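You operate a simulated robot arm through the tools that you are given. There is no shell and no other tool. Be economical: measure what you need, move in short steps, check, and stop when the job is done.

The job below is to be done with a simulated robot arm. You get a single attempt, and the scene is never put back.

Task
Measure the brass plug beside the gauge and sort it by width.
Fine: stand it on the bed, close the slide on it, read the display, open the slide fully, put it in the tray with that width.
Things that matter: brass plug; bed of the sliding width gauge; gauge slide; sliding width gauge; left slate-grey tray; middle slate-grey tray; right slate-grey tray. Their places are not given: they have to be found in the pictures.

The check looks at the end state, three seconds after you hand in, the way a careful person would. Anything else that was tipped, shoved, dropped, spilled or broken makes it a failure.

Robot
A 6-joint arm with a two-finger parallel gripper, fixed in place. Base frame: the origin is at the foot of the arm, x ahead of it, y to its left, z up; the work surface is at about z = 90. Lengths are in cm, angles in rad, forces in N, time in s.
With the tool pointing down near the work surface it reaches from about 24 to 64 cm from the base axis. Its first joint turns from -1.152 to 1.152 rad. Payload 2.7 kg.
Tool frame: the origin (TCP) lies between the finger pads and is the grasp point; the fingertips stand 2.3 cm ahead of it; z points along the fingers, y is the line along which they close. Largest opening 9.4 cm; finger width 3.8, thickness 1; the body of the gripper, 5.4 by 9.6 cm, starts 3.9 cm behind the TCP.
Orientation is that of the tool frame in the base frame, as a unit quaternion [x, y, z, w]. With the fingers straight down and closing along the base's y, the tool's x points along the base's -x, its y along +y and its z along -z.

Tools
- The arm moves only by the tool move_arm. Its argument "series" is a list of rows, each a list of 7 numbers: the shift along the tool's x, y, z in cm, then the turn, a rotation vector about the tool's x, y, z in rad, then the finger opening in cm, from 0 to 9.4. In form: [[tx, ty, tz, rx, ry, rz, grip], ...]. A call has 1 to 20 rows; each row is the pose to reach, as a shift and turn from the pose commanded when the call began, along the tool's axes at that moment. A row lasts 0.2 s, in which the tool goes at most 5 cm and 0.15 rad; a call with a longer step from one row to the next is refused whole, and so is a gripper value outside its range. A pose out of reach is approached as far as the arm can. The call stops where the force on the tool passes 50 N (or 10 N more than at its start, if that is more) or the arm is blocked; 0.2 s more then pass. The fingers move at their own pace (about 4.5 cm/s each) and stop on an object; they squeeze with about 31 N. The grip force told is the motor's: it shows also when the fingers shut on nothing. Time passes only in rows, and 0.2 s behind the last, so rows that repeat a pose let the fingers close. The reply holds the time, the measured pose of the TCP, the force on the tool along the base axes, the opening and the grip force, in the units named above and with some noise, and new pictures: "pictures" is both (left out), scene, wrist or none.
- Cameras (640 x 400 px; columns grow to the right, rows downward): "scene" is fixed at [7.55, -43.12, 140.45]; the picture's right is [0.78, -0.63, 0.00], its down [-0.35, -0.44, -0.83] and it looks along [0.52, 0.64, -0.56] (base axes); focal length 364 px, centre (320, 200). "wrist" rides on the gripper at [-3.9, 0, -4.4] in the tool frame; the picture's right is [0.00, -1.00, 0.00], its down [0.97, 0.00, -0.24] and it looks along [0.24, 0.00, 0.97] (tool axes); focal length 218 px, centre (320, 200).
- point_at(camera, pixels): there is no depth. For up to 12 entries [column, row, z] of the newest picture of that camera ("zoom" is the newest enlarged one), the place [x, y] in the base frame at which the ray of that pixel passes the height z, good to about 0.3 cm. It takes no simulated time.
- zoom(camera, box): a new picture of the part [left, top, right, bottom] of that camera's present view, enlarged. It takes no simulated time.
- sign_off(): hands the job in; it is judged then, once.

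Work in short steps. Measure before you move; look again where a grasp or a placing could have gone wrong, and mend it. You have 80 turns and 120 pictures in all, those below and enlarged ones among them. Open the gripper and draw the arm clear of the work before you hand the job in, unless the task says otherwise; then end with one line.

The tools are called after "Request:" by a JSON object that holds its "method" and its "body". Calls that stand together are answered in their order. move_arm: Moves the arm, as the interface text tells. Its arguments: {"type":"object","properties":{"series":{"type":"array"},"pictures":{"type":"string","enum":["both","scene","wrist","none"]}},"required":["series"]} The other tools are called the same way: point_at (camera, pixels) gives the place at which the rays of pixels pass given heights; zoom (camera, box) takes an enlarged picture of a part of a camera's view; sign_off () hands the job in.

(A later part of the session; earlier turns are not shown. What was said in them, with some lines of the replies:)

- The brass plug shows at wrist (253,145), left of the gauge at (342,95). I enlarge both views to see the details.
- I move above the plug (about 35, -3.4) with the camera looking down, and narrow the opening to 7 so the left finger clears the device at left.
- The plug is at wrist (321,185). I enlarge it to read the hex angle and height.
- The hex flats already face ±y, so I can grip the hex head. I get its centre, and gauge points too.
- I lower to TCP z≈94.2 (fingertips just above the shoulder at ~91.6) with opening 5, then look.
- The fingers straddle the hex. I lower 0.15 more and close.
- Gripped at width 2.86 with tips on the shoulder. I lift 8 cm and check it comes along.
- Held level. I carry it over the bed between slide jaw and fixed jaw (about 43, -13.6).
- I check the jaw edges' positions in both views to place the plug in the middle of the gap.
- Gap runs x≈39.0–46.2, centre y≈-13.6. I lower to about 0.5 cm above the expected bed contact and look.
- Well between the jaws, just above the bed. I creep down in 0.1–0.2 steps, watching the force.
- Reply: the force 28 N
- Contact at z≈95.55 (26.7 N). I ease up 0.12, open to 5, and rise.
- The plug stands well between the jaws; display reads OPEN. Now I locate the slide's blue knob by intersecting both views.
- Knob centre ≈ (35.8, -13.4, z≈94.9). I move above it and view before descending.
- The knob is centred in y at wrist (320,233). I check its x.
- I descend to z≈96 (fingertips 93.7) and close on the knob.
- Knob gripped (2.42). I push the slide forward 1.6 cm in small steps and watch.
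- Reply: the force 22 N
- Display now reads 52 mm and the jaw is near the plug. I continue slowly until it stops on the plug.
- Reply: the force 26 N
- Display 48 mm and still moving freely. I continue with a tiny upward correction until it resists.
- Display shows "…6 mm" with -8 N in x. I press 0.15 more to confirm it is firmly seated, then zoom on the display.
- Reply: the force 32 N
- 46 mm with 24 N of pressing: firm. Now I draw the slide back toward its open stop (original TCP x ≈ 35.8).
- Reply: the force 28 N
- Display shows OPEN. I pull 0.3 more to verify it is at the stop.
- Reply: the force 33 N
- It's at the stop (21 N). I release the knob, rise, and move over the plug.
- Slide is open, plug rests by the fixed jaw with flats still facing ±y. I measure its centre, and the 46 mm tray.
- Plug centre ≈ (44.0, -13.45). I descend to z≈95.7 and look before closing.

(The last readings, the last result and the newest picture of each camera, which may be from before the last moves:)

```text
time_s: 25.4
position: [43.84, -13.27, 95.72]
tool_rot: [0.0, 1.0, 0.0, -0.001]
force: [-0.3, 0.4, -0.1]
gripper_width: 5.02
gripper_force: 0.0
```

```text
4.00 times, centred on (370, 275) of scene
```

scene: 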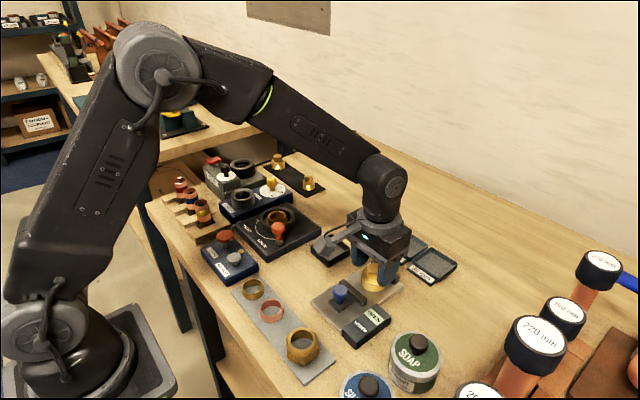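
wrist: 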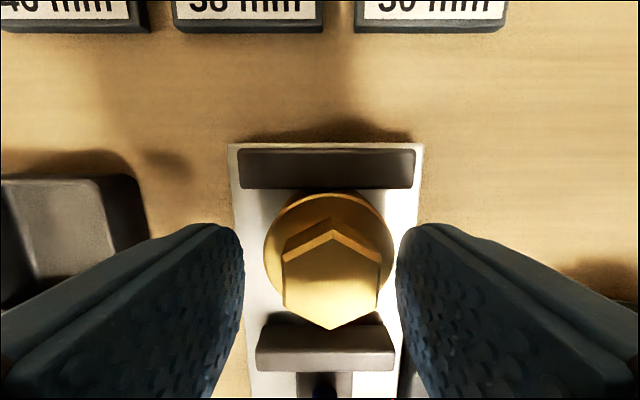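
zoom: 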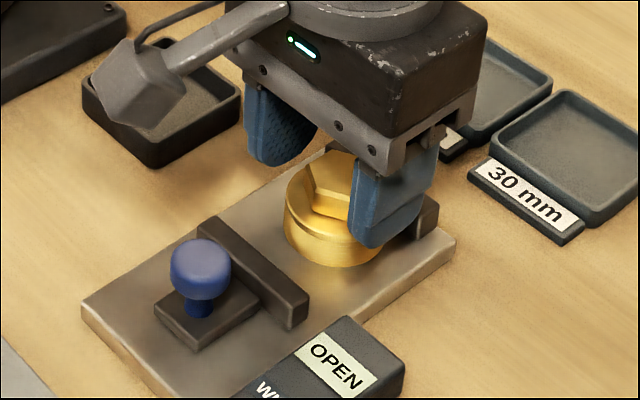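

The plug is 11 px right of centre (~0.3 cm toward -y). I shift by that, close, and lift.

Request:
{"method": "move_arm", "body": {"series": [[0, -0.3, 0.05, 0, 0, 0, 5], [0, -0.3, 0.05, 0, 0, 0, 4], [0, -0.3, 0.05, 0, 0, 0, 2.5], [0, -0.3, 0.05, 0, 0, 0, 1.5], [0, -0.3, 0.05, 0, 0, 0, 1.5], [0, -0.3, 0.05, 0, 0, 0, 1.5], [0, -0.3, -2, 0, 0, 0, 1.5], [0, -0.3, -5, 0, 0, 0, 1.5], [0, -0.3, -9, 0, 0, 0, 1.5], [0, -0.3, -9, 0, 0, 0, 1.5]]}}

Request:
{"method": "zoom", "body": {"camera": "scene", "box": [310, 205, 470, 345]}}

```text
time_s: 27.6
position: [43.7, -13.78, 104.8]
tool_rot: [0.0, 1.0, -0.001, 0.0]
force: [-0.6, 0.3, -1.5]
gripper_width: 2.86
gripper_force: 31.1
```

scene: 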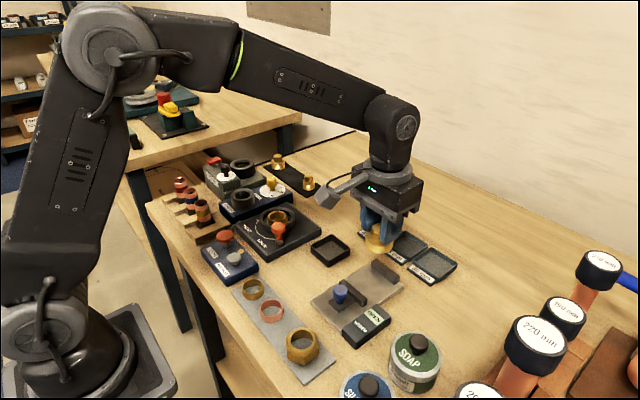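
wrist: 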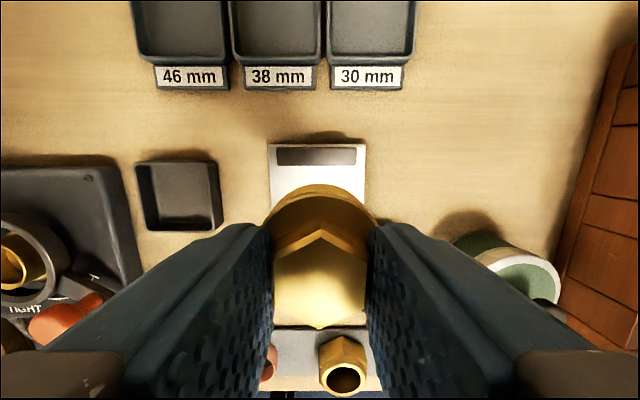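

```text
2.86 times, centred on (390, 275) of scene
```

zoom: 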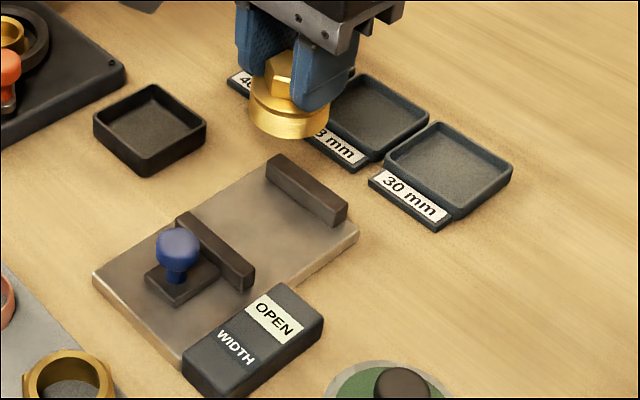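

Plug held. I move to a waypoint near (50, -3.8) so both cameras see the 46 mm tray for measuring.

Request:
{"method": "move_arm", "body": {"series": [[-2, 3.3, 0, 0, 0, 0, 1.5], [-4, 6.6, 0, 0, 0, 0, 1.5], [-6, 9.9, 0, 0, 0, 0, 1.5], [-6, 9.9, 0, 0, 0, 0, 1.5]]}}

Request:
{"method": "zoom", "body": {"camera": "wrist", "box": [240, 40, 440, 190]}}

Request:
{"method": "zoom", "body": {"camera": "scene", "box": [340, 190, 470, 300]}}

```text
time_s: 28.6
position: [49.86, -3.66, 104.55]
tool_rot: [0.0, 1.0, 0.001, 0.0]
force: [-0.6, 0.8, -1.1]
gripper_width: 2.86
gripper_force: 30.4
```

scene: 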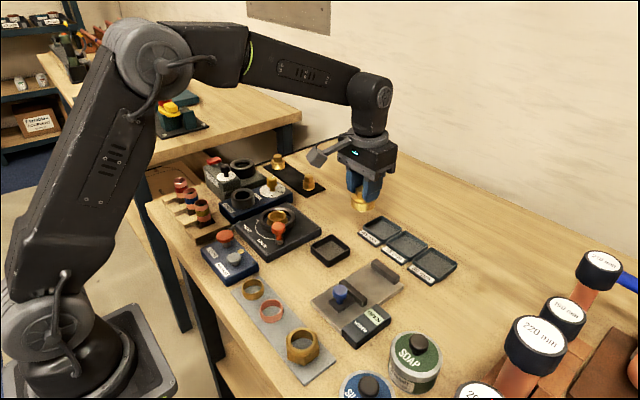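
wrist: 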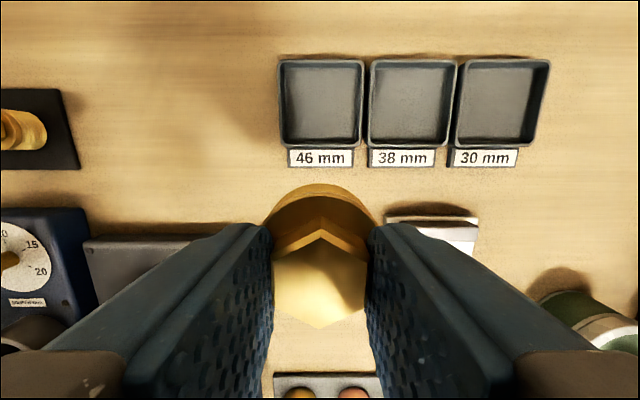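

```text
2.67 times, centred on (340, 115) of wrist
```

zoom: 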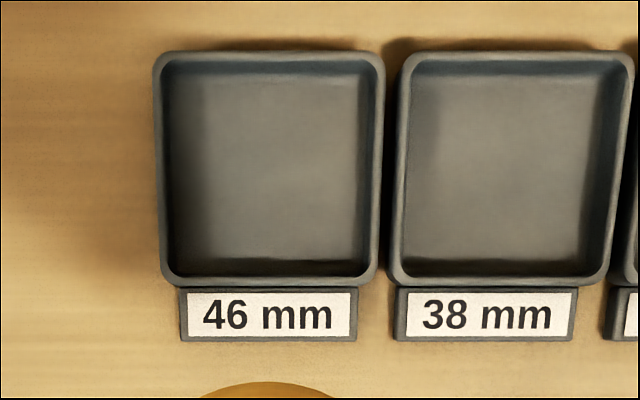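

```text
3.64 times, centred on (405, 245) of scene
```

zoom: 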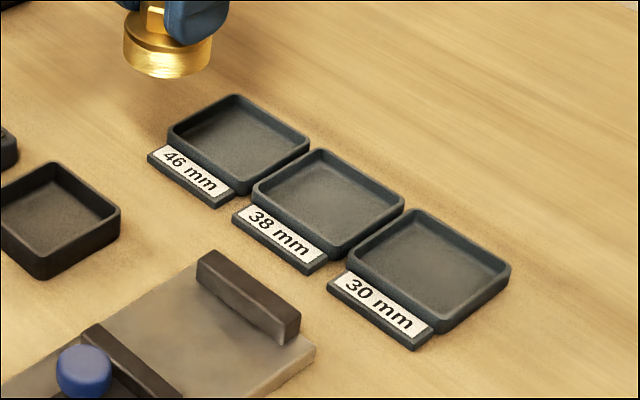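

Both views show the 46 mm tray clearly; I measure rim corners at z≈91.3 and centre.

Request:
{"method": "point_at", "body": {"camera": "wrist", "pixels": [[278, 60, 91.3], [364, 60, 91.3], [281, 146, 91.3], [361, 146, 91.3], [321, 101, 90.4]]}}

Request:
{"method": "point_at", "body": {"camera": "zoom", "pixels": [[168, 135, 91.3], [236, 96, 91.3], [310, 146, 91.3], [243, 190, 91.3], [239, 142, 91.3]]}}

```text
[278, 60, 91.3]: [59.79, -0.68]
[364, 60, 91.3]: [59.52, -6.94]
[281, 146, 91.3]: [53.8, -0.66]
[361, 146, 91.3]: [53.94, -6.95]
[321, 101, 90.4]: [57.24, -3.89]
```

```text
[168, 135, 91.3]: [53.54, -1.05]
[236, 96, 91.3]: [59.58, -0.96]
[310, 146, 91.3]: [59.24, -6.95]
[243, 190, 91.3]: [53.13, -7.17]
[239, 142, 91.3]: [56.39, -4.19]
```

Tray centre ≈ (56.6, -3.9). I move over it and lower to TCP z≈97 (plug bottom ~1.3 cm above the rim), then check.

Request:
{"method": "move_arm", "body": {"series": [[-3.3, -0.1, 0, 0, 0, 0, 1.5], [-6.6, -0.2, 0, 0, 0, 0, 1.5], [-6.6, -0.2, 3, 0, 0, 0, 1.5], [-6.6, -0.2, 6, 0, 0, 0, 1.5], [-6.6, -0.2, 7.5, 0, 0, 0, 1.5], [-6.6, -0.2, 7.5, 0, 0, 0, 1.5]]}}

Request:
{"method": "zoom", "body": {"camera": "scene", "box": [345, 185, 425, 265]}}

Request:
{"method": "zoom", "body": {"camera": "wrist", "box": [220, 120, 420, 260]}}

```text
time_s: 30.0
position: [56.61, -4.12, 97.07]
tool_rot: [0.0, 1.0, 0.0, 0.0]
force: [0.4, 0.5, 0.3]
gripper_width: 2.87
gripper_force: 31.5
```

scene: 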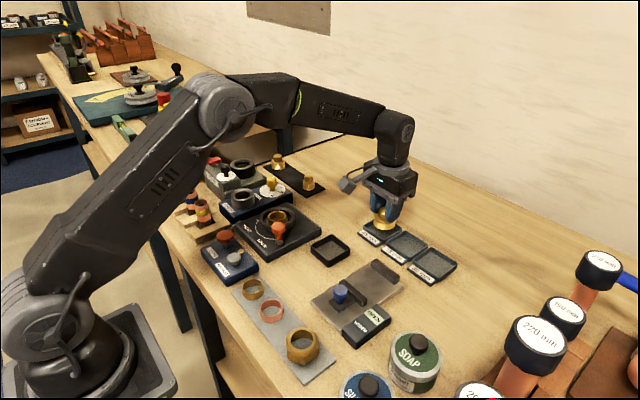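
wrist: 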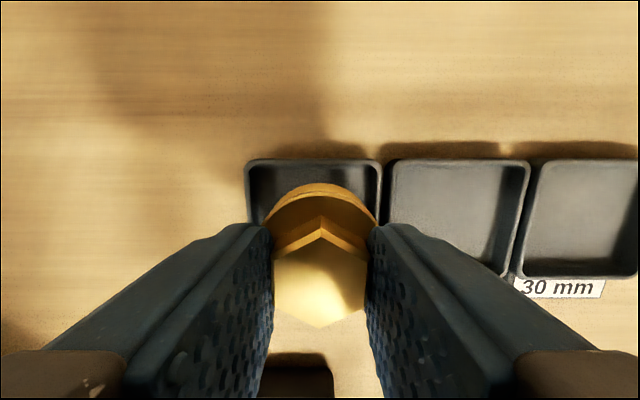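

```text
5.00 times, centred on (385, 225) of scene
```

zoom: 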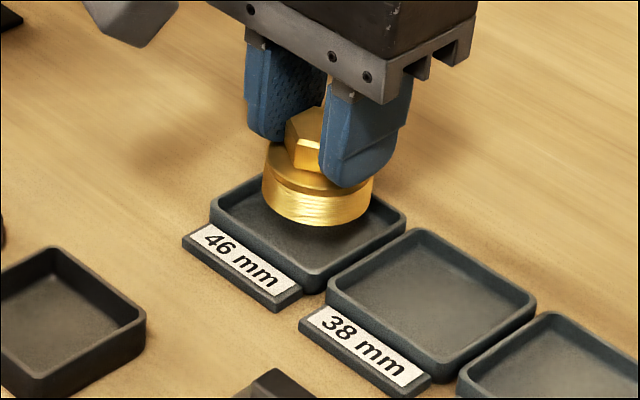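

```text
2.86 times, centred on (320, 190) of wrist
```

zoom: 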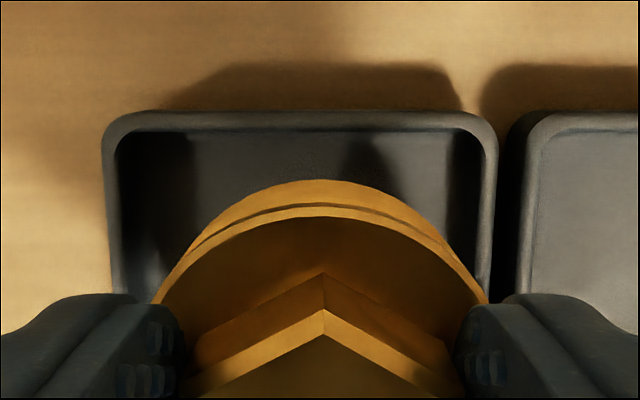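

The tray centre is at wrist column 314 vs plug 320, so shift +0.25 in y. I check the far rim x.

Request:
{"method": "point_at", "body": {"camera": "wrist", "pixels": [[315, 160, 91.3], [247, 170, 91.3], [382, 170, 91.3], [320, 184, 92.7], [320, 184, 94.2]]}}

Request:
{"method": "point_at", "body": {"camera": "scene", "pixels": [[387, 225.5, 91.3]]}}

```text
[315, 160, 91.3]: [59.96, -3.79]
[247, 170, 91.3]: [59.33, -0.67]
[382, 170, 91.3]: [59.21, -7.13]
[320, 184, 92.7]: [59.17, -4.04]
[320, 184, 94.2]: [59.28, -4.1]
```

```text
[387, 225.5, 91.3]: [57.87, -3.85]
```

Plug front edge at x≈59.2 vs rim outer ≈59.7, so I shift back 0.25 and left 0.25, lowering to just about rim level.

Request:
{"method": "move_arm", "body": {"series": [[0.25, 0.25, 0, 0, 0, 0, 1.5], [0.25, 0.25, 0.6, 0, 0, 0, 1.5], [0.25, 0.25, 1.2, 0, 0, 0, 1.5], [0.25, 0.25, 1.2, 0, 0, 0, 1.5]]}}

Request:
{"method": "zoom", "body": {"camera": "scene", "box": [345, 195, 415, 255]}}

Request:
{"method": "zoom", "body": {"camera": "wrist", "box": [220, 120, 420, 260]}}

```text
time_s: 31.0
position: [56.23, -3.77, 95.94]
tool_rot: [0.0, 1.0, 0.0, 0.0]
force: [0.5, -0.5, -0.7]
gripper_width: 2.83
gripper_force: 31.3
```

scene: 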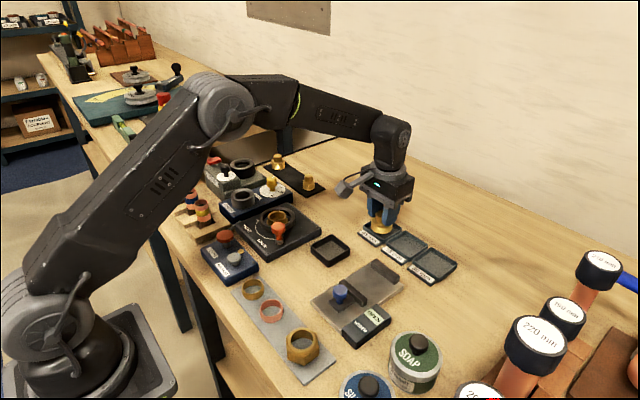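
wrist: 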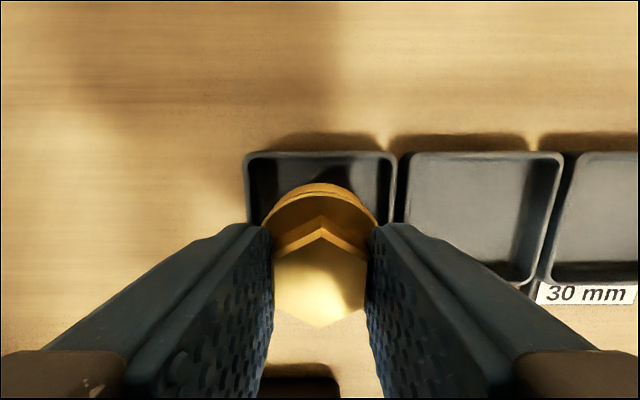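

```text
6.67 times, centred on (380, 225) of scene
```

zoom: 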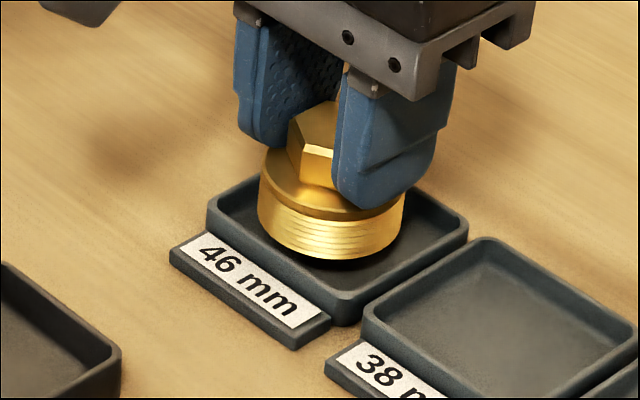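

```text
2.86 times, centred on (320, 190) of wrist
```

zoom: 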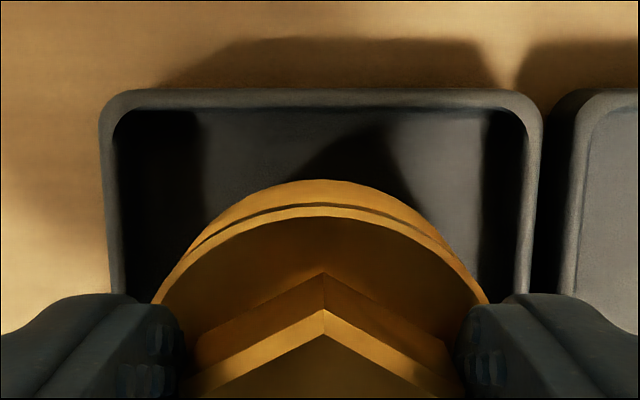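

Centred in y, slightly toward -x in scene; I nudge +0.12 in x and lower stepwise to the floor.

Request:
{"method": "move_arm", "body": {"series": [[-0.12, 0, 0.3, 0, 0, 0, 1.5], [-0.12, 0, 0.6, 0, 0, 0, 1.5], [-0.12, 0, 0.85, 0, 0, 0, 1.5], [-0.12, 0, 0.85, 0, 0, 0, 1.5]]}}

Request:
{"method": "zoom", "body": {"camera": "scene", "box": [345, 195, 415, 255]}}

```text
time_s: 32.0
position: [56.49, -3.91, 95.14]
tool_rot: [0.0, 1.0, 0.0, -0.001]
force: [-0.6, 0.3, -0.6]
gripper_width: 2.87
gripper_force: 30.6
```

scene: 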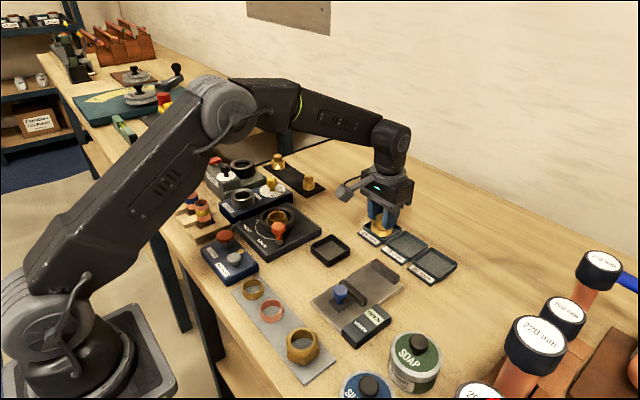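
wrist: 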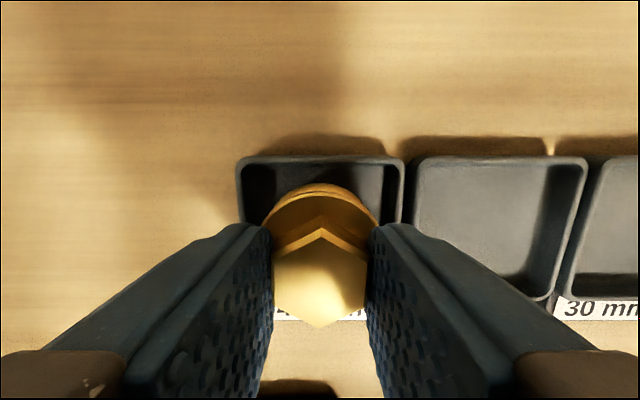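

```text
6.67 times, centred on (380, 225) of scene
```

zoom: 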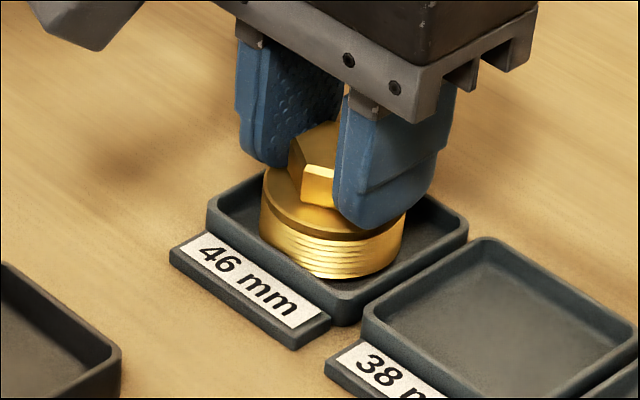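

Inside the tray walls, no contact force yet. I creep down to the floor.

Request:
{"method": "move_arm", "body": {"series": [[0, 0, 0.12, 0, 0, 0, 1.5], [0, 0, 0.25, 0, 0, 0, 1.5], [0, 0, 0.25, 0, 0, 0, 1.5]], "pictures": "none"}}

Request:
{"method": "move_arm", "body": {"series": [[0, 0, 0.08, 0, 0, 0, 1.5], [0, 0, 0.15, 0, 0, 0, 1.5], [0, 0, 0.15, 0, 0, 0, 1.5]], "pictures": "none"}}

```text
time_s: 32.8
position: [56.39, -3.85, 94.91]
tool_rot: [-0.001, 1.0, 0.0, 0.001]
force: [-3.0, -2.2, 8.5]
gripper_width: 2.85
gripper_force: 30.7
```

```text
time_s: 33.6
position: [56.35, -3.88, 94.83]
tool_rot: [0.0, 1.0, -0.001, 0.003]
force: [-2.4, -2.1, 18.6]
gripper_width: 2.87
gripper_force: 31.7
```

Floor contact (18.6 N). I ease off, open, and rise clear.

Request:
{"method": "move_arm", "body": {"series": [[0, 0, -0.13, 0, 0, 0, 1.5], [0, 0, -0.13, 0, 0, 0, 3.2], [0, 0, -0.13, 0, 0, 0, 5], [0, 0, -0.13, 0, 0, 0, 5], [0, 0, -2, 0, 0, 0, 5], [0, 0, -5, 0, 0, 0, 5], [0, 0, -9, 0, 0, 0, 5], [3.5, 0, -11, 0, 0, 0, 5], [7, 0, -12, 0, 0, 0, 5], [10.5, 0, -13, 0, 0, 0, 5], [10.5, 0, -13, 0, 0, 0, 5]]}}

Request:
{"method": "zoom", "body": {"camera": "scene", "box": [300, 190, 460, 350]}}

```text
time_s: 36.0
position: [45.87, -3.82, 107.62]
tool_rot: [-0.001, 1.0, 0.0, 0.0]
force: [0.1, 0.1, 0.2]
gripper_width: 4.97
gripper_force: 0.1
```

scene: 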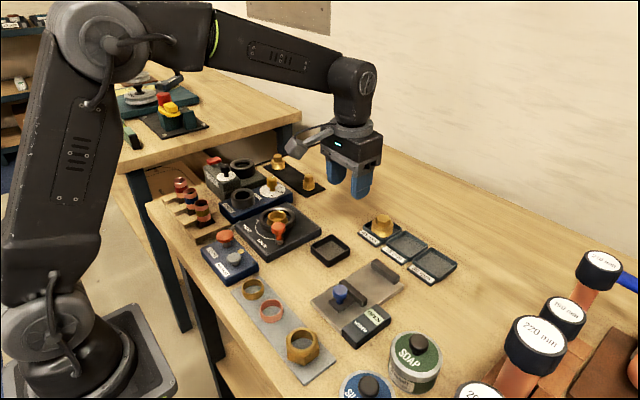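
wrist: 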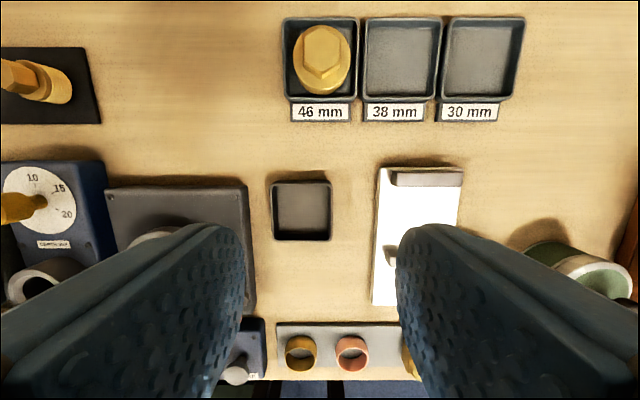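

```text
2.50 times, centred on (380, 270) of scene
```

zoom: 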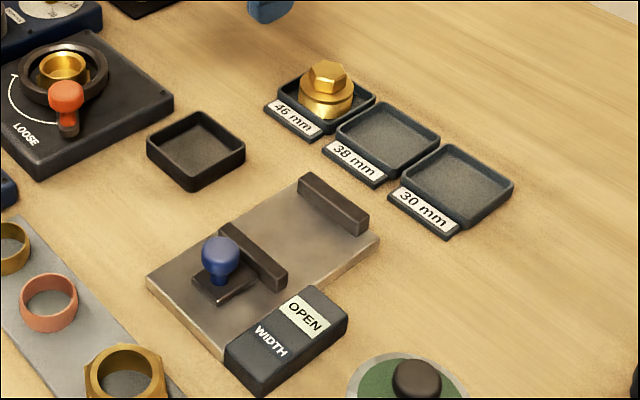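

The plug sits in the 46 mm tray, the slide is open, the display reads OPEN, nothing else has moved, and the arm is clear. I hand in.

Request:
{"method": "sign_off", "body": {}}

```text
The job is handed in.
```

The brass plug measured 46 mm; it stands in the left tray, labelled 46 mm, the gauge slide is fully open, and the job is handed in.
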